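You operate a simulated robot arm through the tools that you are given. There is no shell and no other tool. Be economical: measure what you need, move in short steps, check, and stop when the job is done.

You are at the controls of a simulated two-armed robot. One attempt, no reset.

## Task
Build the mould on the dolly up for a HDPE run.
Fine: bright guide pin into the outer bush, black pin into the other bush; free the resin wheel lock, set the wheel, lock it again.

The check looks at the end state, three seconds after you hand in, the way a careful person would. Anything else that was tipped, shoved, dropped, spilled or broken makes it a failure.

## Robot
Two 7-joint arms with two-finger parallel grippers on one trunk, on a base that drives. Base frame: it is fixed to the floor where the robot stands at the start and does not move with it; the origin is under the middle of the robot, x ahead of it, y to its left, z up. Lengths are in mm, angles in degrees, forces in N, time in s.
The left shoulder is at the start at [50, 168, 1032], the right one opposite. With the tool pointing down near the work surface each hand reaches from about 220 to 660 mm from the robot's upright axis, wherever it stands, measured 20 degrees to its own side. Places, roughly: dolly brake [400, -900, 700]; inner guide bush [800, -700, 600]; outer guide bush [800, -600, 600]; resin wheel [700, -900, 600]; resin wheel lock [600, -900, 600]. Payload 1.57 kg a hand.
The tool frame of a hand sits at the grasp point between the pads (the TCP): z along the fingers, y along the line on which they close. The tips reach 30 mm beyond it. Largest opening 80 mm; finger width 17, thickness 12; the body of the gripper, 40 by 82 mm, starts 80 mm behind the TCP.
Orientation is that of the tool frame in the base frame, as [roll, pitch, yaw] about the fixed x, y, z axes, in that order (R = Rz(yaw) Ry(pitch) Rx(roll)). With the fingers straight down and closing along the base's y, the tool's x points along the base's -x, its y along +y and its z along -z.

## Interface
- The arms move only by the tool apply_moves. It takes "left_commands", "right_commands" or both (then of equal length, played together; a hand with none holds still); each is a list of rows, each a list of 7 numbers: the shift along the tool's x, y, z in mm, then the turn, a rotation vector about the tool's x, y, z in degrees, then the gripper command, from -1 (shut) to 1 (fully open), values between in proportion. In form: [[tx, ty, tz, ax, ay, az, claw], ...]. A call has 1 to 20 rows; each row shifts and turns the commanded pose from where the row before left it, along the tool's axes as they then stand. Each row takes 0.2 s and may step no farther than 50 mm and 8.6 degrees from the row before; otherwise, or with a gripper value out of range, the whole call is refused. Where a pose cannot be reached the arm comes as near as it can. A force on the tool above 50 N (or 10 N above the force at the start of the call, whichever is more), or a blocked arm, ends the call early, and 0.2 s more pass. Each finger travels about 45 mm/s and halts on what it meets, pressing with about 39 N; the grip force reading is that of the motor and also rises with nothing between the fingers. The clock runs only during rows and for 0.2 s after the last one: add rows that do not move to give the fingers time. The reply holds the time, the measured pose of the TCP, the force on the tool along the base axes, the opening and the grip force, in the units named above and with some noise, with the torque about the TCP (base axes, N m) and any sound that the robot's microphone picked up.
- Cameras (640 x 400 px; columns grow to the right, rows downward): "scene" is now at [127.7, -22.7, 1252.7]; the picture's right is [-0.23, -0.97, 0.00], its down [-0.48, 0.11, -0.87] and it looks along [0.85, -0.20, -0.49] (base axes); focal length 262 px, centre (320, 200). "left" rides on the left gripper at [72, 7, -122] in its tool frame; the picture's right is [-0.09, 1.00, 0.00], its down [-0.84, -0.08, -0.54] and it looks along [-0.54, -0.05, 0.84] (tool axes); focal length 238 px, centre (320, 200). "right" rides on the right gripper at [72, -7, -122] in its tool frame; the picture's right is [0.09, 1.00, 0.00], its down [-0.84, 0.08, -0.54] and it looks along [-0.54, 0.05, 0.84] (tool axes); focal length 238 px, centre (320, 200).
- grab_frame(camera): a new picture of that camera. The clock stands still meanwhile.
- slide_trunk(by): slides the trunk up (or, below 0, down) by that many mm; the arms and the scene camera ride with it, the base frame stays. It gives what a move gives, with no picture.
- steer(legs): drives the robot by 1 to 6 legs, each [ahead, left, turn to the left] in mm, mm and degrees, along the robot's own axes; the way and the turn of a leg run together, so that a leg with both is an arc; at most 1500 mm and 180 degrees a leg. The arms and the cameras ride along, it lands a little off, and it stops where it bumps. It gives what a move gives.
- head_to(pan, tilt): turns the head with the scene camera to pan (to the left, within 80 degrees either way) and tilt (down, from -29 to 69), counted from straight ahead of the robot. It gives what a move gives.
- locate(camera, pixels): for up to 12 pixels [column, row] of the newest picture of that camera ("zoom" is the newest enlarged one), the place [x, y, z] in the base frame of the surface seen there, good to about 2 mm. The clock stands still meanwhile.
- enlarge(camera, box): a new picture of the part [left, top, right, bottom] of that camera's present view, enlarged. The clock stands still meanwhile.
- hand_in(): hands the job in; it is judged then, once.

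Go step by step. Measure first, check grasps and placings, and put right what went wrong. The budget is 80 turns and 58 pictures, counting those below and the enlarged ones. Unless the task says otherwise, let go and move clear before handing in, and close with one line.

The tools are called after "Request:" by a JSON object that holds its "op" and its "data". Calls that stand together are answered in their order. apply_moves: Moves the arms, as the interface text tells. Its arguments: {"type":"object","properties":{"left_commands":{"type":"array"},"right_commands":{"type":"array"}},"required":[]} The other tools are called the same way: slide_trunk (by) slides the trunk up or down; steer (legs) drives the base; head_to (pan, tilt) turns the head that bears the scene camera; grab_frame (camera) takes a picture; locate (camera, pixels) gives the place of the surface under pixels of a picture; enlarge (camera, box) takes an enlarged picture of a part of a camera's view; hand_in () hands the job in.

At the start:

```text
clock: 0.0
left_tcp_pos: [473.2, 33.2, 994.1]
left_ee_rot: [180.0, 0.0, -179.9]
left_wrist_force: [-0.1, -0.3, 0.0]
left_torque: [0.01, 0.01, 0.01]
left_width: 79.7
left_grasp_force: 0.1
right_tcp_pos: [399.1, -364.0, 1077.4]
right_ee_rot: [-179.9, 0.1, -179.9]
right_wrist_force: [-0.9, 0.0, -0.5]
right_torque: [0.02, -0.02, -0.02]
right_width: 80.0
right_grasp_force: 0.1
trunk travel left (down, up): [-200.0, 243.0]
robot x, y, heading: [2.9, 1.9, 0.0]
head pan, tilt: [-13.4, 29.2]
```

scene: 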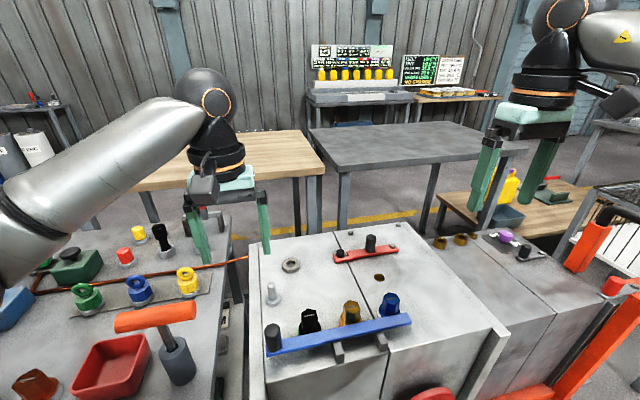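
right: 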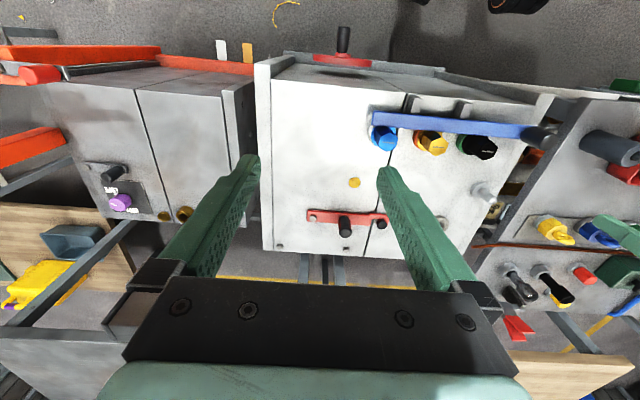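
left: 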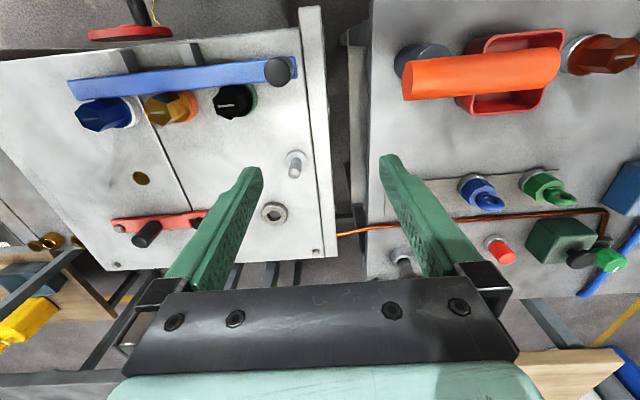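

The scene shows a mould in the middle and another on an orange dolly at the right (pixels ~(530,280)); boards at the back (~(430,70)) likely say what HDPE needs. I look at those first and turn the head to the dolly.

Request:
{"op": "enlarge", "data": {"camera": "scene", "box": [300, 35, 480, 110]}}

Request:
{"op": "head_to", "data": {"pan": -55, "tilt": 35}}

Request:
{"op": "grab_frame", "data": {"camera": "scene"}}

```text
3.56 times, centred on (390, 72) of scene
```

zoom: 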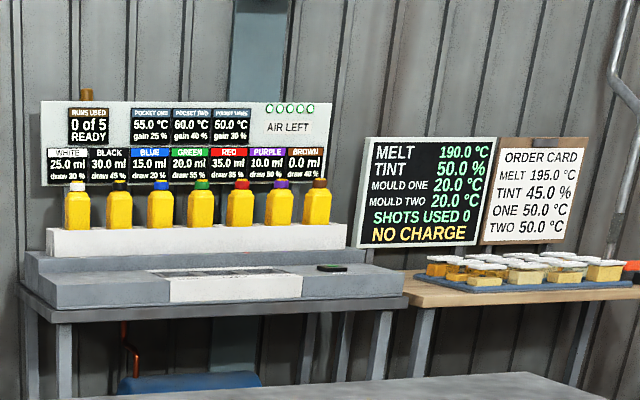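

```text
clock: 1.1
left_tcp_pos: [472.8, 32.5, 994.4]
left_ee_rot: [180.0, -0.1, -179.9]
left_wrist_force: [0.4, 0.1, 0.6]
left_torque: [0.01, -0.01, 0.0]
left_width: 79.9
left_grasp_force: 0.0
right_tcp_pos: [399.9, -363.9, 1076.9]
right_ee_rot: [179.9, 0.0, -180.0]
right_wrist_force: [-0.3, -0.2, -0.1]
right_torque: [-0.01, 0.03, 0.0]
right_width: 80.1
right_grasp_force: 0.0
trunk travel left (down, up): [-200.0, 243.0]
robot x, y, heading: [0.6, -0.3, -0.0]
head pan, tilt: [-55.0, 35.0]
```

```text
53 pictures are left
```

scene: 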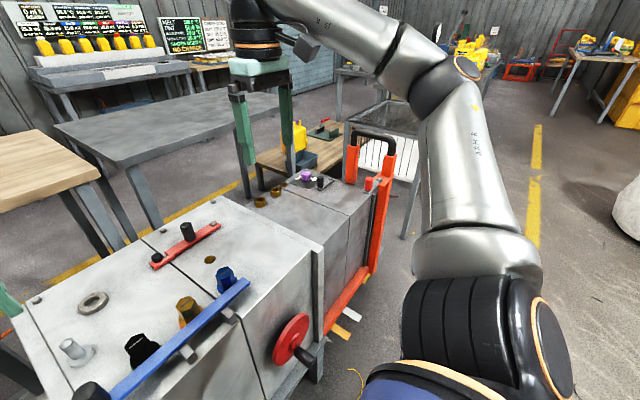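

The dolly mould is at pixels (250-380,170-270), with gold bushes at (260,201) and (277,190). I enlarge it, and look left at the side bench for the pins.

Request:
{"op": "enlarge", "data": {"camera": "scene", "box": [230, 110, 420, 230]}}

Request:
{"op": "locate", "data": {"camera": "scene", "pixels": [[260, 201], [277, 190], [305, 176], [321, 183], [97, 298], [73, 350], [188, 231], [300, 200], [295, 280], [375, 140]]}}

Request:
{"op": "head_to", "data": {"pan": 20, "tilt": 45}}

Request:
{"op": "grab_frame", "data": {"camera": "scene"}}

```text
3.33 times, centred on (325, 170) of scene
```

zoom: 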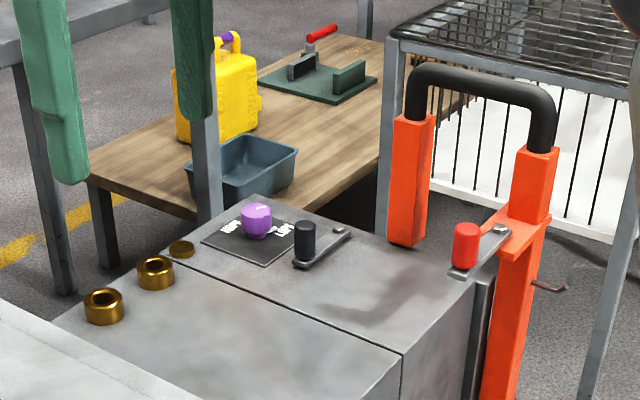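

```text
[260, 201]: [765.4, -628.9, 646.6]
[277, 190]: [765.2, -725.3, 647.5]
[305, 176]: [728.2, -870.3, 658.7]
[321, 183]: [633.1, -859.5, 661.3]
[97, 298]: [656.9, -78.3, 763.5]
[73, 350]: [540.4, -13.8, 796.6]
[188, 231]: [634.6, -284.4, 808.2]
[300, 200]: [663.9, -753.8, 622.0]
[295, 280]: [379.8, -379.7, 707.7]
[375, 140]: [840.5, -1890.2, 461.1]
```

```text
clock: 2.5
left_tcp_pos: [472.9, 32.8, 994.3]
left_ee_rot: [-179.9, 0.1, -179.8]
left_wrist_force: [0.6, 0.7, -0.3]
left_torque: [-0.01, 0.02, -0.01]
left_width: 79.6
left_grasp_force: 0.1
right_tcp_pos: [399.9, -364.2, 1077.1]
right_ee_rot: [180.0, 0.0, -180.0]
right_wrist_force: [-0.5, -0.2, 0.5]
right_torque: [-0.03, -0.01, 0.03]
right_width: 80.1
right_grasp_force: 0.1
trunk travel left (down, up): [-200.0, 243.0]
robot x, y, heading: [0.5, -1.0, 0.2]
head pan, tilt: [20.0, 45.0]
```

```text
51 pictures are left
```

scene: 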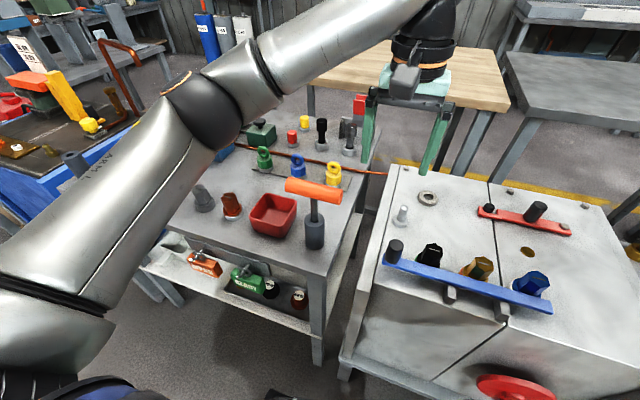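

On the left bench I see a black peg at (321,130) and a grey one near (349,137). I enlarge both and the ring fittings.

Request:
{"op": "enlarge", "data": {"camera": "scene", "box": [170, 80, 390, 220]}}

Request:
{"op": "enlarge", "data": {"camera": "scene", "box": [370, 160, 600, 320]}}

Request:
{"op": "locate", "data": {"camera": "scene", "pixels": [[321, 122], [321, 148], [350, 128], [349, 152], [402, 210], [402, 225], [427, 197], [340, 150], [535, 212], [526, 252], [332, 162], [340, 165]]}}

```text
2.86 times, centred on (280, 150) of scene
```

zoom: 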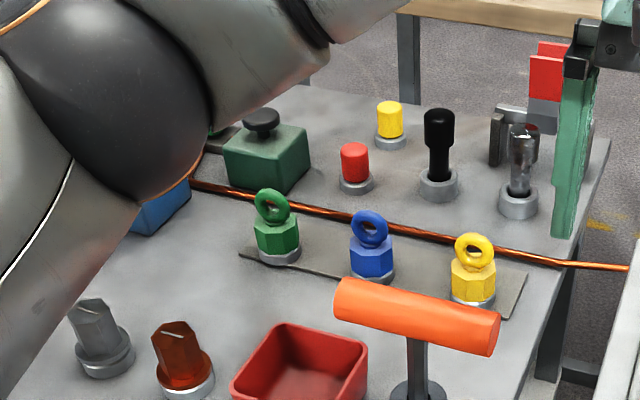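

```text
2.50 times, centred on (485, 240) of scene
```

zoom: 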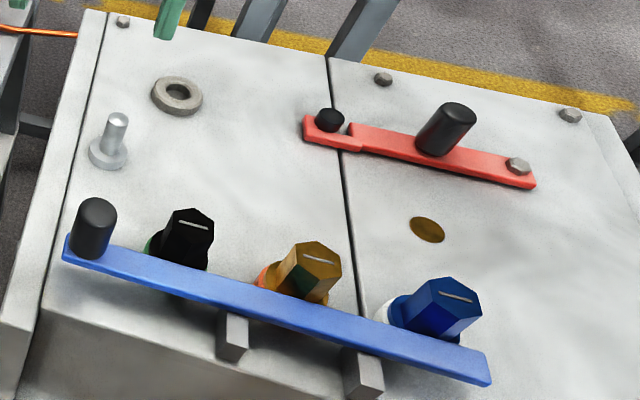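

```text
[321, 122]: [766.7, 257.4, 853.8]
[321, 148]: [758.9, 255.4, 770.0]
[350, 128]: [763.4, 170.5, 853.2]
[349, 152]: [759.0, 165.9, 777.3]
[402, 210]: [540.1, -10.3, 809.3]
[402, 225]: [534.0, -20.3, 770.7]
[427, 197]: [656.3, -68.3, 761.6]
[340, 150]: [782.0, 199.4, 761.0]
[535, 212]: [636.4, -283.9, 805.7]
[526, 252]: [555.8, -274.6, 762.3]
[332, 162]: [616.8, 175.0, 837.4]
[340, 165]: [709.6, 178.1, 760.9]
```

Black pin stands at about [765,257], top z 853; bright pin at [763,170], top z 853, both in holders. I check the bench and mould front edges before driving closer.

Request:
{"op": "locate", "data": {"camera": "scene", "pixels": [[325, 272], [317, 355], [345, 370], [145, 265], [510, 385], [360, 240], [300, 190], [314, 225], [272, 215], [385, 190], [180, 297]]}}

Request:
{"op": "head_to", "data": {"pan": 0, "tilt": 69}}

Request:
{"op": "grab_frame", "data": {"camera": "scene"}}

```text
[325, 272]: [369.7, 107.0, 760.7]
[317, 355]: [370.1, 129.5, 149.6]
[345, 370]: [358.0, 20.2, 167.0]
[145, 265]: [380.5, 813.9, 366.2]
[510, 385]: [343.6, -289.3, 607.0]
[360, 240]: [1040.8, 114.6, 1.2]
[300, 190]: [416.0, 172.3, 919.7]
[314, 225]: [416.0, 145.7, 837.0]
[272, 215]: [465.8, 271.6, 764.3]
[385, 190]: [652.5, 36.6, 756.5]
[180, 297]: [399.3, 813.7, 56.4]
```

```text
clock: 3.4
left_tcp_pos: [472.8, 32.5, 994.4]
left_ee_rot: [-180.0, 0.1, -179.9]
left_wrist_force: [0.2, -0.3, 0.0]
left_torque: [-0.05, 0.0, -0.03]
left_width: 79.8
left_grasp_force: 0.1
right_tcp_pos: [400.0, -364.7, 1077.1]
right_ee_rot: [-180.0, 0.0, 180.0]
right_wrist_force: [-0.1, 0.3, -0.1]
right_torque: [0.03, 0.03, -0.01]
right_width: 80.1
right_grasp_force: 0.0
trunk travel left (down, up): [-200.0, 243.0]
robot x, y, heading: [1.6, 3.0, 0.3]
head pan, tilt: [0.0, 68.8]
```

```text
48 pictures are left
```

scene: 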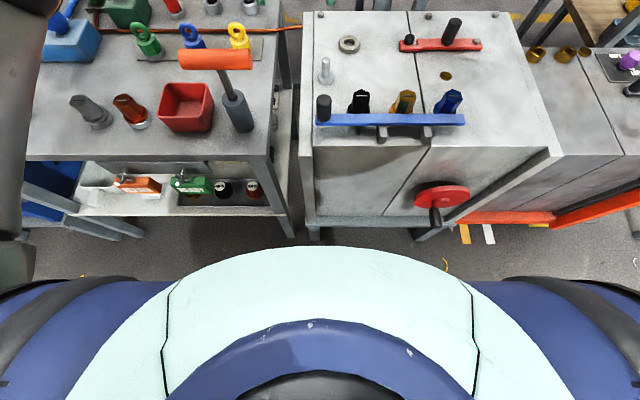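

The bench front edge is x=370, and my own body edge is at row ~247. I locate my body outline to learn how far I can drive forward.

Request:
{"op": "locate", "data": {"camera": "scene", "pixels": [[320, 252], [180, 290], [100, 282], [460, 290], [320, 240], [437, 222], [440, 195], [290, 232], [560, 160], [625, 205], [490, 232], [300, 225]]}}

```text
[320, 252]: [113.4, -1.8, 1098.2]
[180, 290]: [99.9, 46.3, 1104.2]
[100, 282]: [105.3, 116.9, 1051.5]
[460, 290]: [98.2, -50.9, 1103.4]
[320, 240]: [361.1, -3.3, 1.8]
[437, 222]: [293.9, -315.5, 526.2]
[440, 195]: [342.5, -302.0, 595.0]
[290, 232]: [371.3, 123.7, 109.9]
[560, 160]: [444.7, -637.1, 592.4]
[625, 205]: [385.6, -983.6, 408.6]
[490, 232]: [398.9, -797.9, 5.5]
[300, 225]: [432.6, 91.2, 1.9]
```

My body reaches only x≈113 up top; the base is hidden but short of 361. I shift left 90 and ahead 60 and see whether it bumps.

Request:
{"op": "steer", "data": {"legs": [[0, 100, 0], [60, 0, 0]]}}

```text
clock: 5.5
left_tcp_pos: [532.0, 132.6, 993.7]
left_ee_rot: [-179.9, 0.0, 180.0]
left_wrist_force: [0.3, 0.2, 0.2]
left_torque: [-0.02, 0.01, -0.03]
left_width: 80.1
left_grasp_force: 0.2
right_tcp_pos: [459.3, -263.6, 1077.1]
right_ee_rot: [180.0, 0.0, 180.0]
right_wrist_force: [1.2, -0.3, 0.6]
right_torque: [0.05, -0.01, -0.01]
right_width: 79.7
right_grasp_force: 0.1
trunk travel left (down, up): [-200.0, 243.0]
robot x, y, heading: [59.8, 98.2, -0.0]
head pan, tilt: [0.0, 68.8]
```

No bump; robot is at [60,98]. I move the left hand out over the bright pin at [763,170], staying high.

Request:
{"op": "apply_moves", "data": {"left_commands": [[-40, 6, 0, 0, 0, 0, 1], [-40, 6, 0, 0, 0, 0, 1], [-40, 6, 0, 0, 0, 0, 1], [-40, 6, 0, 0, 0, 0, 1], [-40, 6, 0, 0, 0, 0, 1], [-31, 7, 0, 0, 0, 0, 1], [0, 0, 0, 0, 0, 0, 1]]}}

Request:
{"op": "grab_frame", "data": {"camera": "left"}}

```text
clock: 7.2
left_tcp_pos: [654.9, 205.7, 972.6]
left_ee_rot: [-179.9, 0.1, -180.0]
left_wrist_force: [-0.4, -0.4, -0.1]
left_torque: [-0.01, -0.02, 0.01]
left_width: 79.9
left_grasp_force: 0.1
left hand out of reach, approached as far as the arm can: row 3, 4, 5, 6
right_tcp_pos: [457.7, -263.8, 1077.4]
right_ee_rot: [179.9, 0.1, 179.9]
right_wrist_force: [0.3, 0.0, 0.3]
right_torque: [-0.02, 0.0, -0.04]
right_width: 80.0
right_grasp_force: 0.1
trunk travel left (down, up): [-200.0, 243.0]
robot x, y, heading: [56.3, 101.7, 0.1]
head pan, tilt: [0.0, 68.8]
```

```text
47 pictures are left
```

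left: 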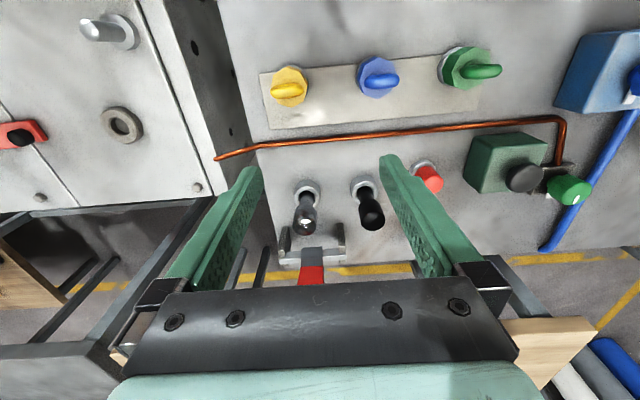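

Left hand stopped at x=655, about 110 short of the pins (pixels (307,210) and (370,210)). I drive ahead in small steps, with clearance still before the bench.

Request:
{"op": "steer", "data": {"legs": [[40, 0, 0]]}}

```text
clock: 8.1
left_tcp_pos: [673.0, 205.0, 973.6]
left_ee_rot: [180.0, 0.0, -180.0]
left_wrist_force: [0.2, -0.2, -1.0]
left_torque: [-0.03, -0.02, 0.03]
left_width: 80.1
left_grasp_force: 0.0
right_tcp_pos: [474.6, -263.3, 1075.3]
right_ee_rot: [-180.0, -0.2, 179.8]
right_wrist_force: [0.5, 0.4, 0.1]
right_torque: [0.01, 0.03, 0.02]
right_width: 80.0
right_grasp_force: 0.0
trunk travel left (down, up): [-200.0, 243.0]
robot x, y, heading: [75.7, 99.8, -0.1]
head pan, tilt: [0.0, 68.8]
stopped in leg 1: the robot was blocked; the commanded pose is now the measured one
```

The base was blocked at x=76 (bench edge). I back off a few mm, and will tilt the left tool 30° forward to gain the missing reach.

Request:
{"op": "steer", "data": {"legs": [[-8, 0, 0]]}}

Request:
{"op": "apply_moves", "data": {"left_commands": [[0, 0, 0, 0, -7.5, 0, 1], [0, 0, 0, 0, -7.5, 0, 1], [0, 0, 0, 0, -7.5, 0, 1], [0, 0, 0, 0, -7.5, 0, 1], [0, 0, 0, 0, 0, 0, 1]]}}

Request:
{"op": "grab_frame", "data": {"camera": "left"}}

```text
clock: 8.8
left_tcp_pos: [663.8, 205.8, 972.2]
left_ee_rot: [179.9, -0.1, 179.9]
left_wrist_force: [0.4, -0.1, 1.1]
left_torque: [-0.01, 0.0, 0.04]
left_width: 80.1
left_grasp_force: 0.2
right_tcp_pos: [465.8, -265.1, 1076.7]
right_ee_rot: [179.9, -0.1, 179.9]
right_wrist_force: [-0.5, -0.9, -0.1]
right_torque: [0.0, 0.02, 0.0]
right_width: 80.1
right_grasp_force: 0.0
trunk travel left (down, up): [-200.0, 243.0]
robot x, y, heading: [69.0, 98.1, 0.2]
head pan, tilt: [0.0, 68.8]
```

```text
clock: 10.0
left_tcp_pos: [664.5, 206.2, 973.1]
left_ee_rot: [-180.0, 30.0, -179.9]
left_wrist_force: [-0.2, -0.3, 0.1]
left_torque: [0.01, 0.01, 0.05]
left_width: 79.9
left_grasp_force: 0.0
right_tcp_pos: [465.0, -263.8, 1075.5]
right_ee_rot: [180.0, 0.0, 179.7]
right_wrist_force: [0.6, -0.2, 0.0]
right_torque: [-0.02, -0.04, 0.0]
right_width: 80.0
right_grasp_force: 0.0
trunk travel left (down, up): [-200.0, 243.0]
robot x, y, heading: [69.4, 103.2, -0.1]
head pan, tilt: [0.0, 68.8]
```

```text
46 pictures are left
```

left: 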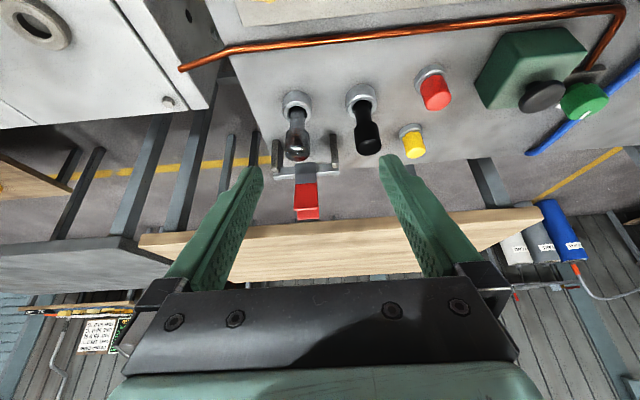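

The pins are at (297,140) bright and (367,135) black; a bracket with a red tab sits right behind the bright one at (305,195). I locate them precisely.

Request:
{"op": "locate", "data": {"camera": "left", "pixels": [[297, 152], [297, 115], [296, 100], [368, 148], [366, 115], [361, 95], [277, 155], [335, 150], [305, 170], [306, 200], [410, 145], [284, 148]]}}

Request:
{"op": "enlarge", "data": {"camera": "left", "box": [250, 70, 450, 220]}}

```text
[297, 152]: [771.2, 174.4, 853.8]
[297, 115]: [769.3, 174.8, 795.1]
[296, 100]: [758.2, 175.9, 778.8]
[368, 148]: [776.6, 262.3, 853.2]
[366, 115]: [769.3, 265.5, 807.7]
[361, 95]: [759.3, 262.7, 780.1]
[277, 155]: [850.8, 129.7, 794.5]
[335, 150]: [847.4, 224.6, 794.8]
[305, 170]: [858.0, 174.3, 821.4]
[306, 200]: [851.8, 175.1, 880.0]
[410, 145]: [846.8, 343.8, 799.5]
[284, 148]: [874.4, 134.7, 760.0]
```

```text
2.67 times, centred on (350, 145) of left
```

zoom: 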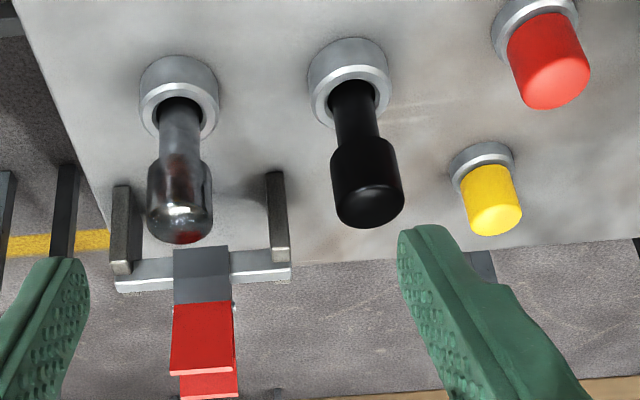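

Bright pin axis ≈ (776,174), head top z 854; black axis ≈ (778,264). I bring the left hand on a slanted approach line and partly forward with opening 60.

Request:
{"op": "apply_moves", "data": {"left_commands": [[-15, -16, 36, 0, 0, 0, 0.5], [-14.3, -15.7, 36.3, 0, 0, 0, 0.5], [0, 0, 25, 0, 0, 0, 0.5], [0, 0, 20, 0, 0, 0, 0.5], [0, 0, 0, 0, 0, 0, 0.5]]}}

Request:
{"op": "grab_frame", "data": {"camera": "left"}}

```text
clock: 11.2
left_tcp_pos: [747.9, 173.3, 886.1]
left_ee_rot: [180.0, 29.8, -180.0]
left_wrist_force: [-1.2, 0.3, 1.2]
left_torque: [0.03, 0.0, 0.01]
left_width: 60.1
left_grasp_force: 0.0
right_tcp_pos: [466.2, -263.0, 1075.9]
right_ee_rot: [-180.0, -0.2, 179.8]
right_wrist_force: [0.3, 0.1, 0.7]
right_torque: [-0.03, 0.0, -0.02]
right_width: 79.7
right_grasp_force: 0.1
trunk travel left (down, up): [-200.0, 243.0]
robot x, y, heading: [65.6, 102.4, -0.2]
head pan, tilt: [0.0, 68.8]
```

```text
44 pictures are left
```

left: 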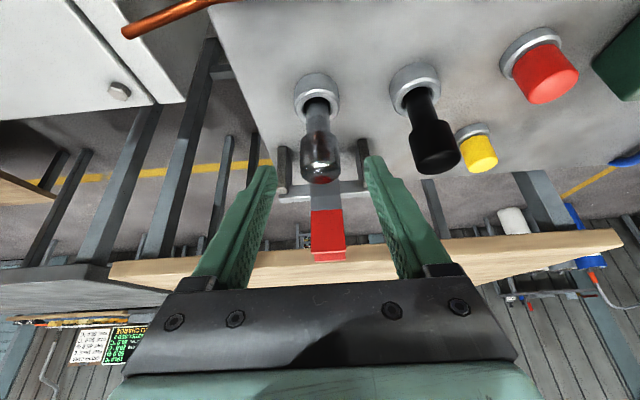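

Pin is centred between the fingers. I advance 56 mm along the tool and close.

Request:
{"op": "apply_moves", "data": {"left_commands": [[0, 1, 28, 0, 0, 0, 0.5], [0, 0, 28, 0, 0, 0, 0.5], [0, 0, 0, 0, 0, 0, -1], [0, 0, 0, 0, 0, 0, -1], [0, 0, 0, 0, 0, 0, -1]]}}

Request:
{"op": "grab_frame", "data": {"camera": "left"}}

```text
clock: 12.4
left_tcp_pos: [777.4, 175.2, 835.3]
left_ee_rot: [-180.0, 29.9, 179.9]
left_wrist_force: [0.3, -0.2, -1.0]
left_torque: [-0.08, -0.07, 0.0]
left_width: 31.5
left_grasp_force: 24.4
right_tcp_pos: [466.8, -263.7, 1075.9]
right_ee_rot: [180.0, -0.1, 179.8]
right_wrist_force: [-0.1, 0.2, -0.7]
right_torque: [0.0, 0.0, 0.02]
right_width: 79.8
right_grasp_force: 0.0
trunk travel left (down, up): [-200.0, 243.0]
robot x, y, heading: [69.0, 103.1, -0.3]
head pan, tilt: [0.0, 68.8]
```

```text
43 pictures are left
```

left: 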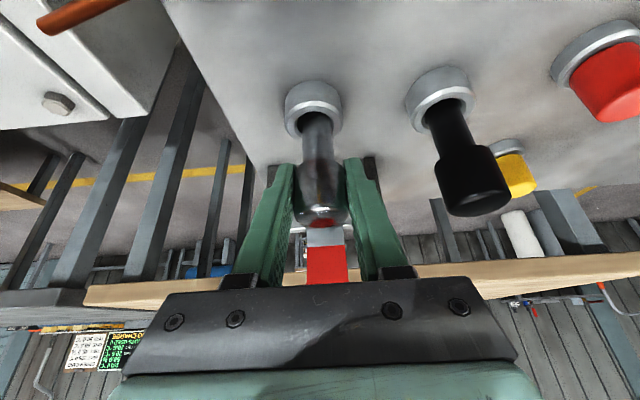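

Grip at 31.5 mm on the head, force 24 N. I hold shut a moment and lift straight up 100 mm.

Request:
{"op": "apply_moves", "data": {"left_commands": [[0, 0, 0, 0, 0, 0, -1], [0, 0, 0, 0, 0, 0, -1], [-5, 0, -8.66, 0, 0, 0, -1], [-10, 0, -17.32, 0, 0, 0, -1], [-12.5, 0, -21.65, 0, 0, 0, -1], [-12.5, 0, -21.65, 0, 0, 0, -1], [-10, 0, -17.32, 0, 0, 0, -1], [0, 0, 0, 0, 0, 0, -1]]}}

Request:
{"op": "grab_frame", "data": {"camera": "left"}}

```text
clock: 14.2
left_tcp_pos: [775.1, 174.6, 935.4]
left_ee_rot: [180.0, 29.9, 179.9]
left_wrist_force: [0.3, 0.0, -0.8]
left_torque: [-0.01, 0.04, -0.02]
left_width: 30.9
left_grasp_force: 39.3
right_tcp_pos: [468.6, -263.7, 1076.1]
right_ee_rot: [180.0, 0.0, 179.8]
right_wrist_force: [0.5, -0.2, -0.2]
right_torque: [-0.03, 0.04, -0.02]
right_width: 80.1
right_grasp_force: 0.1
trunk travel left (down, up): [-200.0, 243.0]
robot x, y, heading: [68.8, 101.3, -0.2]
head pan, tilt: [0.0, 68.8]
```

```text
42 pictures are left
```

left: 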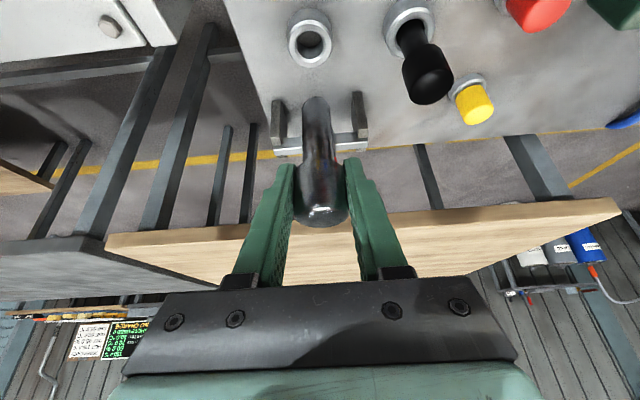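

Bright pin is out of the holder (empty hole at (310,42)). I retract the left hand up and back, then drive left so the right hand can take the black pin.

Request:
{"op": "apply_moves", "data": {"left_commands": [[21.5, 0, -32.6, 0, 0, 0, -1], [21.5, 0, -32.6, 0, 0, 0, -1], [21.5, 0, -32.6, 0, 0, 0, -1], [21.5, 0, -32.6, 0, 0, 0, -1], [0, 0, 0, 0, 0, 0, -1]]}}

Request:
{"op": "head_to", "data": {"pan": 55, "tilt": 50}}

Request:
{"op": "grab_frame", "data": {"camera": "scene"}}

```text
clock: 15.4
left_tcp_pos: [636.9, 174.6, 1004.5]
left_ee_rot: [-180.0, 29.8, 179.9]
left_wrist_force: [-0.5, 0.8, -0.8]
left_torque: [0.02, 0.01, -0.02]
left_width: 31.3
left_grasp_force: 39.0
right_tcp_pos: [467.4, -264.3, 1076.2]
right_ee_rot: [180.0, -0.1, 179.9]
right_wrist_force: [-0.4, 0.2, -0.2]
right_torque: [0.0, -0.01, -0.01]
right_width: 80.1
right_grasp_force: 0.1
trunk travel left (down, up): [-200.0, 243.0]
robot x, y, heading: [63.7, 102.3, -0.0]
head pan, tilt: [0.0, 68.8]
```

```text
clock: 16.6
left_tcp_pos: [637.2, 174.4, 1006.1]
left_ee_rot: [179.9, 29.9, -180.0]
left_wrist_force: [0.1, 0.1, -0.9]
left_torque: [0.01, 0.0, 0.01]
left_width: 30.9
left_grasp_force: 39.0
right_tcp_pos: [466.8, -264.4, 1076.2]
right_ee_rot: [-179.9, 0.0, 179.8]
right_wrist_force: [-0.3, -0.2, -0.8]
right_torque: [0.01, 0.01, 0.04]
right_width: 79.8
right_grasp_force: 0.0
trunk travel left (down, up): [-200.0, 243.0]
robot x, y, heading: [67.5, 99.4, -0.2]
head pan, tilt: [55.0, 50.0]
```

```text
41 pictures are left
```

scene: 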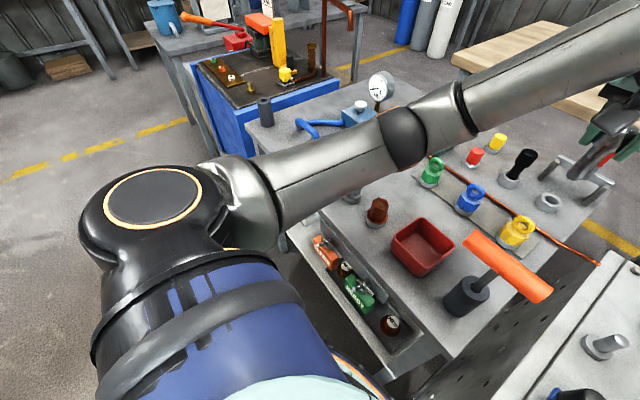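

Floor on the left is clear; I check the gauge at (380,88) and box heights for hand clearance.

Request:
{"op": "locate", "data": {"camera": "scene", "pixels": [[380, 85], [275, 40], [265, 105], [360, 108], [220, 110], [300, 215]]}}

```text
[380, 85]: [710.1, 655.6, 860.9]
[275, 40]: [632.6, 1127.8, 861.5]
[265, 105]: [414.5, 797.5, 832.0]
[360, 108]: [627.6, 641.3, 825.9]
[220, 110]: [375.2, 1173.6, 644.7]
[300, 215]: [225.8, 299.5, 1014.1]
```

All lower than 870, so clear. Driving left 325.

Request:
{"op": "steer", "data": {"legs": [[-5, 0, 0], [0, 325, 0]]}}

```text
clock: 20.3
left_tcp_pos: [632.9, 496.8, 1006.1]
left_ee_rot: [-180.0, 29.8, -179.7]
left_wrist_force: [0.5, 0.2, -1.4]
left_torque: [0.02, 0.02, -0.01]
left_width: 30.9
left_grasp_force: 38.3
right_tcp_pos: [463.9, 55.9, 1076.4]
right_ee_rot: [-180.0, -0.1, -179.9]
right_wrist_force: [-0.2, -0.2, -0.2]
right_torque: [0.02, 0.04, 0.0]
right_width: 79.8
right_grasp_force: 0.0
trunk travel left (down, up): [-200.0, 243.0]
robot x, y, heading: [63.2, 419.9, 0.3]
head pan, tilt: [55.0, 50.0]
```

Right hand: tilt 30° and move to a pre-grasp point 150 mm behind the black pin along the tool axis, opening 60.

Request:
{"op": "apply_moves", "data": {"right_commands": [[0, 0, 0, 0, -7.5, 0, 0.5], [0, 0, 0, 0, -7.5, 0, 0.5], [0, 0, 0, 0, -7.5, 0, 0.5], [0, 0, 0, 0, -7.5, 0, 0.5], [-19.1, 26, 26.6, 0, 0, 0, 0.5], [-19.1, 26, 26.6, 0, 0, 0, 0.5], [-19.1, 26, 26.6, 0, 0, 0, 0.5], [-19.1, 26, 26.6, 0, 0, 0, 0.5], [-19.1, 26, 26.6, 0, 0, 0, 0.5], [-19.1, 26, 26.6, 0, 0, 0, 0.5], [-19.1, 26, 26.6, 0, 0, 0, 0.5], [-19.1, 26, 26.6, 0, 0, 0, 0.5], [0, 0, 45, 0, 0, 0, 0.5], [0, 0, 45, 0, 0, 0, 0.5], [0, 0, 0, 0, 0, 0, 0.5]]}}

Request:
{"op": "grab_frame", "data": {"camera": "right"}}

```text
clock: 23.5
left_tcp_pos: [632.0, 497.2, 1004.9]
left_ee_rot: [-180.0, 30.0, -179.6]
left_wrist_force: [0.0, -0.3, -1.8]
left_torque: [0.02, 0.02, 0.0]
left_width: 31.1
left_grasp_force: 38.5
right_tcp_pos: [745.7, 265.9, 889.8]
right_ee_rot: [-180.0, 29.9, -179.8]
right_wrist_force: [-0.1, 0.1, 0.0]
right_torque: [0.03, -0.01, -0.02]
right_width: 59.9
right_grasp_force: 0.1
trunk travel left (down, up): [-200.0, 243.0]
robot x, y, heading: [58.3, 421.5, 0.2]
head pan, tilt: [55.0, 50.0]
```

```text
40 pictures are left
```

right: 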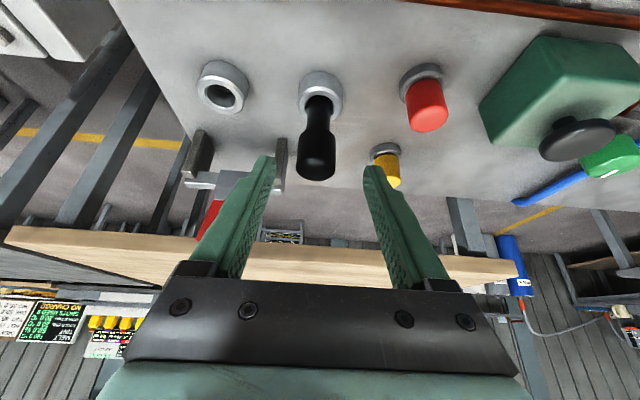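

The black head at (317,165) is about centred. I verify with a locate.

Request:
{"op": "locate", "data": {"camera": "right", "pixels": [[316, 172], [302, 165], [333, 165], [319, 115], [320, 85]]}}

```text
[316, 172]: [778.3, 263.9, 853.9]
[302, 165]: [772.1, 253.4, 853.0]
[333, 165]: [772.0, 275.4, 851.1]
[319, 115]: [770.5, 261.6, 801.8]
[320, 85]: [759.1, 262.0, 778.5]
```

Axis (778,264). Advance 61 mm and close.

Request:
{"op": "apply_moves", "data": {"right_commands": [[-1, -2, 31, 0, 0, 0, 0.5], [0, 0, 30, 0, 0, 0, 0.5], [0, 0, 0, 0, 0, 0, -1], [0, 0, 0, 0, 0, 0, -1], [0, 0, 0, 0, 0, 0, -1], [0, 0, 0, 0, 0, 0, -1], [0, 0, 0, 0, 0, 0, -1]]}}

Request:
{"op": "grab_frame", "data": {"camera": "right"}}

```text
clock: 25.1
left_tcp_pos: [631.7, 496.8, 1006.6]
left_ee_rot: [180.0, 29.9, -179.6]
left_wrist_force: [0.5, -0.8, -2.1]
left_torque: [0.04, 0.05, -0.01]
left_width: 31.0
left_grasp_force: 38.7
right_tcp_pos: [776.0, 262.6, 837.6]
right_ee_rot: [180.0, 29.7, -179.9]
right_wrist_force: [0.6, 0.0, 0.4]
right_torque: [0.01, 0.0, 0.03]
right_width: 30.8
right_grasp_force: 39.2
trunk travel left (down, up): [-200.0, 243.0]
robot x, y, heading: [65.2, 420.9, -0.1]
head pan, tilt: [55.0, 50.0]
```

```text
39 pictures are left
```

right: 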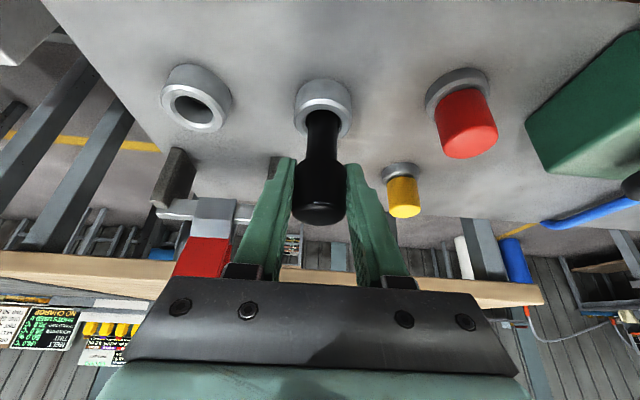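

Grip 30.8 mm, 39 N. Lift 100 mm and retract with the right hand.

Request:
{"op": "apply_moves", "data": {"right_commands": [[-5, 0, -8.66, 0, 0, 0, -1], [-10, 0, -17.32, 0, 0, 0, -1], [-12.5, 0, -21.65, 0, 0, 0, -1], [-12.5, 0, -21.65, 0, 0, 0, -1], [-10, 0, -17.32, 0, 0, 0, -1], [0, 0, 0, 0, 0, 0, -1], [21.5, 0, -32.6, 0, 0, 0, -1], [21.5, 0, -32.6, 0, 0, 0, -1], [21.5, 0, -32.6, 0, 0, 0, -1], [21.5, 0, -32.6, 0, 0, 0, -1], [30, -20, -17, 0, 0, 0, -1], [30, -20, -17, 0, 0, 0, -1], [0, -20, 0, 0, 0, 0, -1], [0, 0, 0, 0, 0, 0, -1]]}}

Request:
{"op": "grab_frame", "data": {"camera": "right"}}

```text
clock: 28.1
left_tcp_pos: [631.8, 495.2, 1005.0]
left_ee_rot: [180.0, 29.9, -179.6]
left_wrist_force: [0.2, 0.6, -1.6]
left_torque: [0.02, 0.01, 0.01]
left_width: 31.1
left_grasp_force: 38.6
right_tcp_pos: [571.3, 202.3, 1006.5]
right_ee_rot: [179.9, 29.9, -179.9]
right_wrist_force: [-0.4, 0.0, -1.6]
right_torque: [-0.04, 0.01, 0.01]
right_width: 31.0
right_grasp_force: 39.1
trunk travel left (down, up): [-200.0, 243.0]
robot x, y, heading: [64.8, 421.0, 0.4]
head pan, tilt: [55.0, 50.0]
```

```text
38 pictures are left
```

right: 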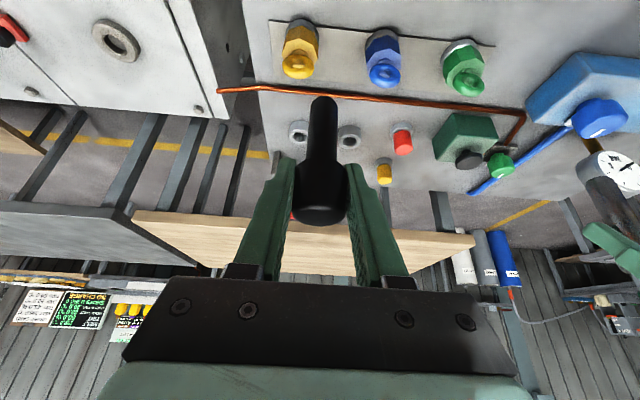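

Both pins held. I back off 150 and drive right toward the dolly, then look at it.

Request:
{"op": "steer", "data": {"legs": [[-170, 0, 0], [0, -1130, 0]]}}

Request:
{"op": "head_to", "data": {"pan": -5, "tilt": 45}}

Request:
{"op": "grab_frame", "data": {"camera": "scene"}}

```text
clock: 39.3
left_tcp_pos: [463.8, -626.9, 1006.0]
left_ee_rot: [-180.0, 29.9, -179.9]
left_wrist_force: [-0.8, 0.1, -1.9]
left_torque: [0.0, 0.0, -0.03]
left_width: 31.2
left_grasp_force: 39.4
right_tcp_pos: [402.7, -921.3, 1006.9]
right_ee_rot: [-180.0, 29.8, 180.0]
right_wrist_force: [-0.2, -0.9, -1.4]
right_torque: [-0.01, 0.03, -0.01]
right_width: 30.8
right_grasp_force: 38.6
trunk travel left (down, up): [-200.0, 243.0]
robot x, y, heading: [-105.3, -702.4, 0.0]
head pan, tilt: [55.0, 50.0]
```

```text
clock: 40.6
left_tcp_pos: [465.0, -628.6, 1005.8]
left_ee_rot: [180.0, 29.8, -179.9]
left_wrist_force: [-0.4, 0.0, -1.4]
left_torque: [0.01, 0.0, -0.01]
left_width: 30.8
left_grasp_force: 38.7
right_tcp_pos: [401.8, -920.8, 1007.3]
right_ee_rot: [180.0, 29.9, 179.9]
right_wrist_force: [0.4, 0.5, -1.3]
right_torque: [0.01, 0.02, -0.02]
right_width: 30.9
right_grasp_force: 39.5
trunk travel left (down, up): [-200.0, 243.0]
robot x, y, heading: [-102.4, -699.4, -0.1]
head pan, tilt: [-5.0, 45.0]
```

```text
37 pictures are left
```

scene: 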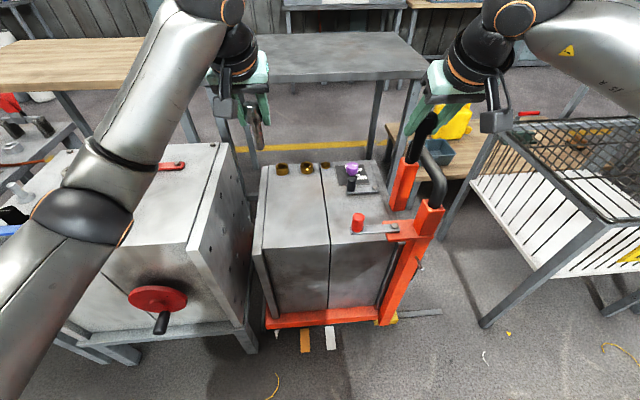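

Now I see the dolly clearly: bushes at (282,168),(307,168), wheel (352,170), lock (360,183), brake knob (358,222). I enlarge and locate.

Request:
{"op": "enlarge", "data": {"camera": "scene", "box": [260, 145, 450, 265]}}

Request:
{"op": "locate", "data": {"camera": "scene", "pixels": [[282, 168], [307, 168], [325, 163], [352, 168], [358, 222], [385, 228], [270, 322], [375, 315], [385, 322], [258, 235], [430, 180], [305, 340]]}}

```text
3.33 times, centred on (355, 205) of scene
```

zoom: 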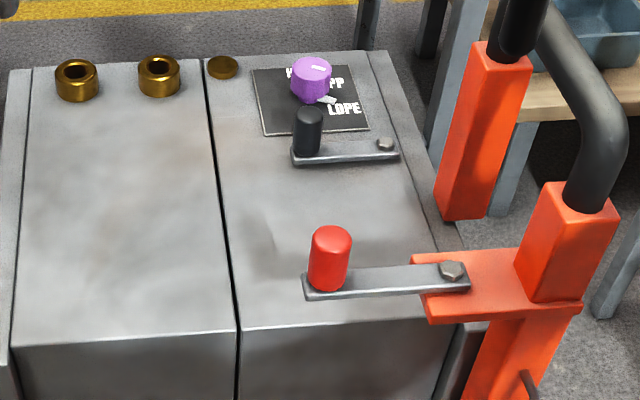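

```text
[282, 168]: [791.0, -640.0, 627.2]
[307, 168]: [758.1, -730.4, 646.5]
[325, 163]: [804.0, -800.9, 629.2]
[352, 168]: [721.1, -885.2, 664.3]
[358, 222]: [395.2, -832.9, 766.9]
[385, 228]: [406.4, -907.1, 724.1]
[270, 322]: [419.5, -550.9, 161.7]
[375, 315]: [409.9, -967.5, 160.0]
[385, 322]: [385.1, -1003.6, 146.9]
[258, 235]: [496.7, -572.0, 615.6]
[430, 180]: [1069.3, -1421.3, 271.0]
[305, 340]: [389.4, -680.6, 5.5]
```

The plate shows HDPE / PP / LDPE around the purple wheel. Before going in, I check how close mould one's flange stands to the outer bush, and view the brake from the right-hand camera.

Request:
{"op": "locate", "data": {"camera": "scene", "pixels": [[222, 148], [215, 165], [195, 240], [240, 200], [245, 250], [250, 270], [265, 172], [272, 195], [264, 260], [345, 176], [370, 178], [355, 185]]}}

Request:
{"op": "grab_frame", "data": {"camera": "right"}}

Request:
{"op": "grab_frame", "data": {"camera": "left"}}

```text
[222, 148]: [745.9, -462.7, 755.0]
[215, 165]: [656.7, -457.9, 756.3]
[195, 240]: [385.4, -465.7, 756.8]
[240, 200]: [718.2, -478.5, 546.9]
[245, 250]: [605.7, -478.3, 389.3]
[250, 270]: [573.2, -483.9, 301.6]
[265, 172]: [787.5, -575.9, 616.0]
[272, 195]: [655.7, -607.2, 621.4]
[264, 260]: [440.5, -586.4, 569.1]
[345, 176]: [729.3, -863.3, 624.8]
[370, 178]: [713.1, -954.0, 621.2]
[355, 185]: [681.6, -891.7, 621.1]
```

```text
35 pictures are left
```

right: 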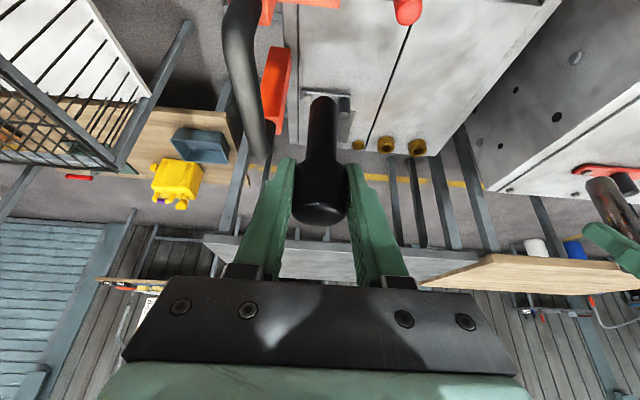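

```text
34 pictures are left
```

left: 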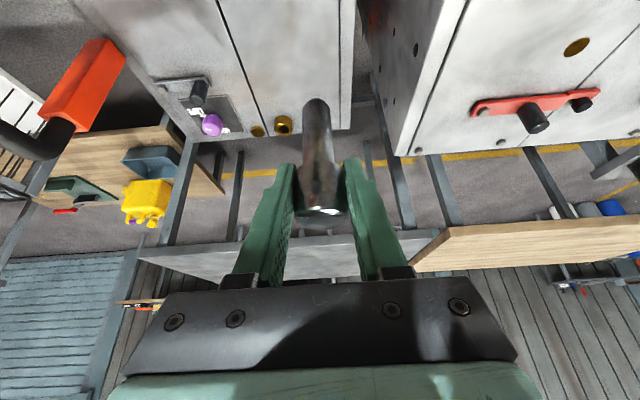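

Mould one's face is at y≈-470, leaving ~150 mm beside the outer bush: enough. I check the dolly handle's position and height before driving in.

Request:
{"op": "locate", "data": {"camera": "scene", "pixels": [[428, 122], [438, 160], [440, 190], [400, 190], [437, 203], [395, 285], [365, 225], [352, 230]]}}

Request:
{"op": "locate", "data": {"camera": "left", "pixels": [[317, 103], [283, 117], [258, 131], [212, 124], [199, 88], [205, 80], [316, 160], [328, 190]]}}

```text
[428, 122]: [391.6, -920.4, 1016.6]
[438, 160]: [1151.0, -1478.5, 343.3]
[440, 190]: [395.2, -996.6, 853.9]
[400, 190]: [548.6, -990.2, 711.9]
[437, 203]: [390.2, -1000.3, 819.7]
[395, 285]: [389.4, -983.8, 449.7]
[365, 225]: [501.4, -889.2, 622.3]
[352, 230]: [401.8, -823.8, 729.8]
```

```text
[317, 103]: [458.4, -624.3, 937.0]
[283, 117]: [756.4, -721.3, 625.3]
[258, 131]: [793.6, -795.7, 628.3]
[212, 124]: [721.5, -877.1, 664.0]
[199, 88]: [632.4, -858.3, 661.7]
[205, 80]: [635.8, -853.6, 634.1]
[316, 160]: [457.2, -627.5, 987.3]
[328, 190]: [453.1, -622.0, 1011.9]
```

Handle posts stand at y≈-995, x 395–550. I pull the right hand inward and up for clearance, then drive ahead.

Request:
{"op": "apply_moves", "data": {"right_commands": [[-15, 30, -26, 0, 0, 0, -1], [-15, 30, -26, 0, 0, 0, -1], [0, 0, 0, 0, 0, 0, -1]]}}

Request:
{"op": "steer", "data": {"legs": [[100, 0, 0], [65, 0, 0]]}}

Request:
{"op": "head_to", "data": {"pan": -15, "tilt": 50}}

Request:
{"op": "grab_frame", "data": {"camera": "scene"}}

```text
clock: 41.4
left_tcp_pos: [465.6, -628.0, 1004.8]
left_ee_rot: [179.9, 30.0, -179.9]
left_wrist_force: [0.9, 0.1, -1.5]
left_torque: [0.0, -0.02, 0.0]
left_width: 30.7
left_grasp_force: 38.4
right_tcp_pos: [404.1, -861.8, 1067.7]
right_ee_rot: [179.9, 29.8, 180.0]
right_wrist_force: [0.8, -0.4, -2.8]
right_torque: [0.02, 0.04, 0.0]
right_width: 31.1
right_grasp_force: 38.7
trunk travel left (down, up): [-200.0, 243.0]
robot x, y, heading: [-101.4, -700.4, -0.0]
head pan, tilt: [-5.0, 45.0]
```

```text
clock: 43.1
left_tcp_pos: [628.7, -630.5, 1004.1]
left_ee_rot: [180.0, 29.8, 179.9]
left_wrist_force: [0.3, -1.4, -1.3]
left_torque: [-0.01, 0.0, 0.01]
left_width: 30.9
left_grasp_force: 38.6
right_tcp_pos: [566.8, -866.1, 1068.8]
right_ee_rot: [180.0, 29.9, 179.7]
right_wrist_force: [-0.1, 0.1, -2.2]
right_torque: [-0.04, 0.01, -0.02]
right_width: 31.1
right_grasp_force: 39.0
trunk travel left (down, up): [-200.0, 243.0]
robot x, y, heading: [60.2, -700.8, -0.0]
head pan, tilt: [-5.0, 45.0]
```

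```text
clock: 43.9
left_tcp_pos: [630.4, -631.1, 1004.0]
left_ee_rot: [-180.0, 29.9, 180.0]
left_wrist_force: [0.0, 0.6, -0.6]
left_torque: [0.04, 0.04, 0.0]
left_width: 31.1
left_grasp_force: 38.6
right_tcp_pos: [566.9, -866.1, 1067.8]
right_ee_rot: [-180.0, 29.7, 179.7]
right_wrist_force: [-0.5, -0.2, -2.0]
right_torque: [-0.02, 0.03, 0.02]
right_width: 30.9
right_grasp_force: 39.0
trunk travel left (down, up): [-200.0, 243.0]
robot x, y, heading: [60.3, -702.7, -0.3]
head pan, tilt: [-15.0, 50.0]
```

```text
33 pictures are left
```

scene: 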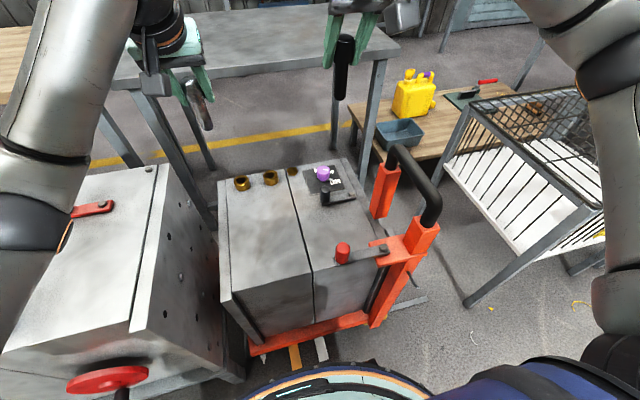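

Parked at [60,-702] without bumping. I enlarge the brake and the wheel/plate and measure bush centres.

Request:
{"op": "enlarge", "data": {"camera": "scene", "box": [225, 155, 365, 245]}}

Request:
{"op": "enlarge", "data": {"camera": "scene", "box": [280, 225, 440, 385]}}

Request:
{"op": "locate", "data": {"camera": "scene", "pixels": [[343, 245], [382, 247], [405, 150], [436, 200], [242, 187], [270, 181], [242, 180], [270, 174], [300, 366], [333, 232]]}}

```text
4.44 times, centred on (295, 200) of scene
```

zoom: 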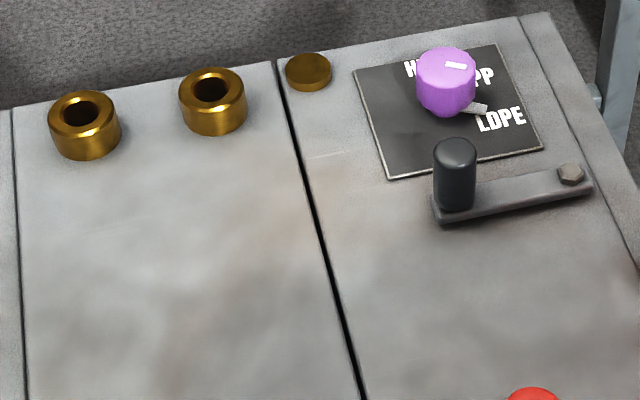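

```text
2.50 times, centred on (360, 305) of scene
```

zoom: 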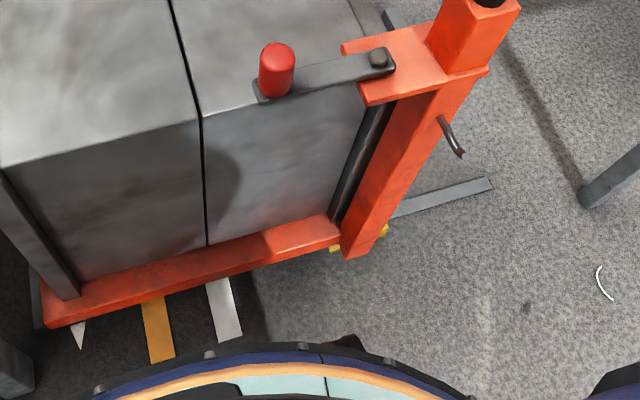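

```text
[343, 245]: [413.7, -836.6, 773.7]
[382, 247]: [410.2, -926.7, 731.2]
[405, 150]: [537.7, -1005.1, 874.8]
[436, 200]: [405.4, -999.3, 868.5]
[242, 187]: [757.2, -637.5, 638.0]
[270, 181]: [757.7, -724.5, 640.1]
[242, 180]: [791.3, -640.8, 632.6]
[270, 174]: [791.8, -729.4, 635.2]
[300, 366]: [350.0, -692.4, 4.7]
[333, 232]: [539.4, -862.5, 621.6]
```

The wheel's little tab points at LDPE now and HDPE is the upper-left label; lock lever lies along the plate's near edge. I lower the trunk 150 to bring the left pin over the bush.

Request:
{"op": "slide_trunk", "data": {"by": -150}}

Request:
{"op": "apply_moves", "data": {"left_commands": [[-30, -2, 17, 0, 0, 0, -1], [-30, -2, 17, 0, 0, 0, -1], [-30, -2, 17, 0, 0, 0, -1], [0, 0, 0, 0, 0, 0, -1]]}}

Request:
{"op": "grab_frame", "data": {"camera": "left"}}

```text
clock: 45.6
left_tcp_pos: [629.4, -630.1, 855.4]
left_ee_rot: [-180.0, 29.9, 179.9]
left_wrist_force: [1.4, -0.3, -1.9]
left_torque: [-0.01, 0.0, -0.02]
left_width: 31.1
left_grasp_force: 38.9
right_tcp_pos: [567.4, -864.8, 918.3]
right_ee_rot: [-179.9, 29.9, 179.7]
right_wrist_force: [0.5, 0.9, -0.8]
right_torque: [-0.01, 0.01, 0.04]
right_width: 31.2
right_grasp_force: 39.0
trunk travel left (down, up): [-50.0, 393.0]
robot x, y, heading: [62.5, -704.4, -0.1]
head pan, tilt: [-15.0, 50.0]
```

```text
clock: 46.6
left_tcp_pos: [734.4, -638.1, 856.2]
left_ee_rot: [180.0, 30.0, 179.9]
left_wrist_force: [1.4, 0.5, -1.5]
left_torque: [-0.01, 0.04, 0.01]
left_width: 31.2
left_grasp_force: 39.3
right_tcp_pos: [567.7, -864.0, 917.1]
right_ee_rot: [-180.0, 29.9, 179.6]
right_wrist_force: [-0.1, -0.1, -1.8]
right_torque: [-0.03, 0.01, 0.01]
right_width: 31.0
right_grasp_force: 39.0
trunk travel left (down, up): [-50.0, 393.0]
robot x, y, heading: [59.9, -704.2, -0.1]
head pan, tilt: [-15.0, 50.0]
```

```text
30 pictures are left
```

left: 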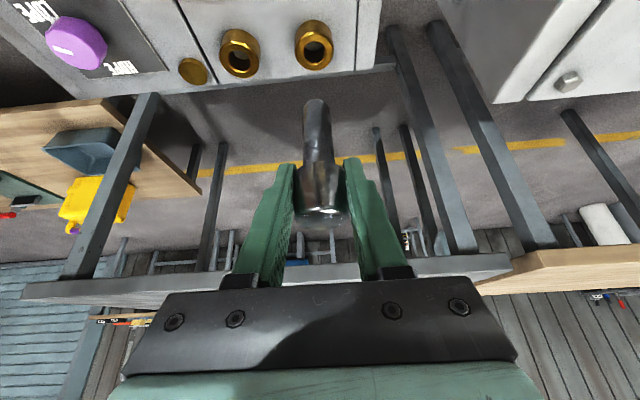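

Bushes are at (314,46) and (239,53) in the left view. I enlarge to read rim points.

Request:
{"op": "enlarge", "data": {"camera": "left", "box": [20, 0, 350, 130]}}

Request:
{"op": "enlarge", "data": {"camera": "left", "box": [210, 10, 350, 100]}}

```text
1.94 times, centred on (185, 65) of left
```

zoom: 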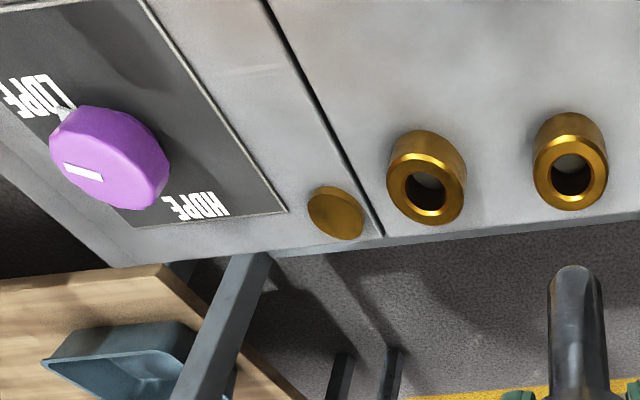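

```text
4.44 times, centred on (280, 55) of left
```

zoom: 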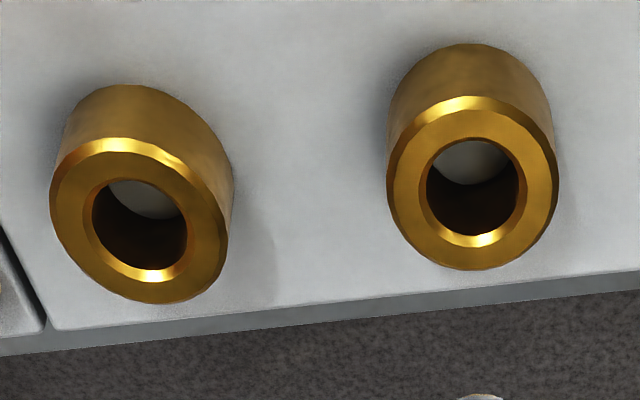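

Rings stand on the plate with ~25 mm deep bores. I locate opposite rim points on both.

Request:
{"op": "locate", "data": {"camera": "zoom", "pixels": [[408, 190], [537, 190], [470, 122], [475, 256], [75, 205], [206, 245], [128, 162], [152, 290], [470, 165], [145, 205], [600, 200]]}}

```text
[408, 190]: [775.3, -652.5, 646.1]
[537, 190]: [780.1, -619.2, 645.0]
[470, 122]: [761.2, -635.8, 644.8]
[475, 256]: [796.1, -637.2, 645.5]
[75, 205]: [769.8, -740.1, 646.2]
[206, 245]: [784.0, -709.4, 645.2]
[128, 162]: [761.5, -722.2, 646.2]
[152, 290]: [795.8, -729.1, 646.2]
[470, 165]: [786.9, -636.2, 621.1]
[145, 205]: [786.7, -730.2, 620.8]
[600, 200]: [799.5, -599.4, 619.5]
```

Outer bush centre ≈ (778.5,-636.2), inner ≈ (778.3,-725.3), rim z 645.5, floor 621. Now I check the pin axis relative to the TCP.

Request:
{"op": "enlarge", "data": {"camera": "left", "box": [270, 80, 370, 230]}}

```text
2.67 times, centred on (320, 155) of left
```

zoom: 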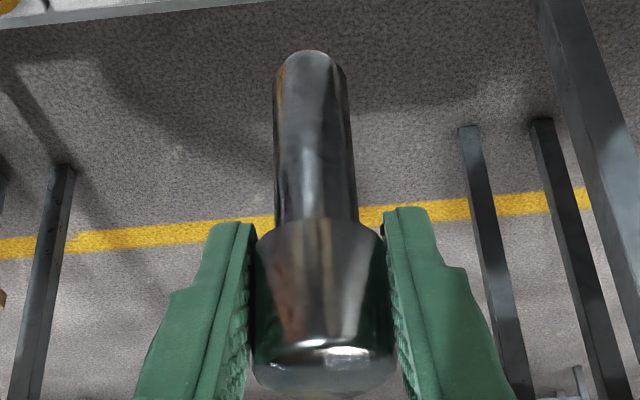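

Request:
{"op": "locate", "data": {"camera": "zoom", "pixels": [[313, 60], [276, 85], [347, 85], [279, 200], [354, 200], [316, 100], [316, 200], [258, 300], [380, 300], [320, 380], [320, 345], [316, 250]]}}

```text
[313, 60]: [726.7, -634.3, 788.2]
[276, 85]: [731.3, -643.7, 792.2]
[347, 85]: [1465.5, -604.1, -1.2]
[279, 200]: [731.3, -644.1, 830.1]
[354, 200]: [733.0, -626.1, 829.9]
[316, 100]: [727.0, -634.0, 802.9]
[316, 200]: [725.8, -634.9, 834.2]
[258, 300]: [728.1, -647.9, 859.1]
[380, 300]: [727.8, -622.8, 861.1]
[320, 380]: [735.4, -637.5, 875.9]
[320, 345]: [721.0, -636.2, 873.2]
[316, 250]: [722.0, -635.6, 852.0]
```

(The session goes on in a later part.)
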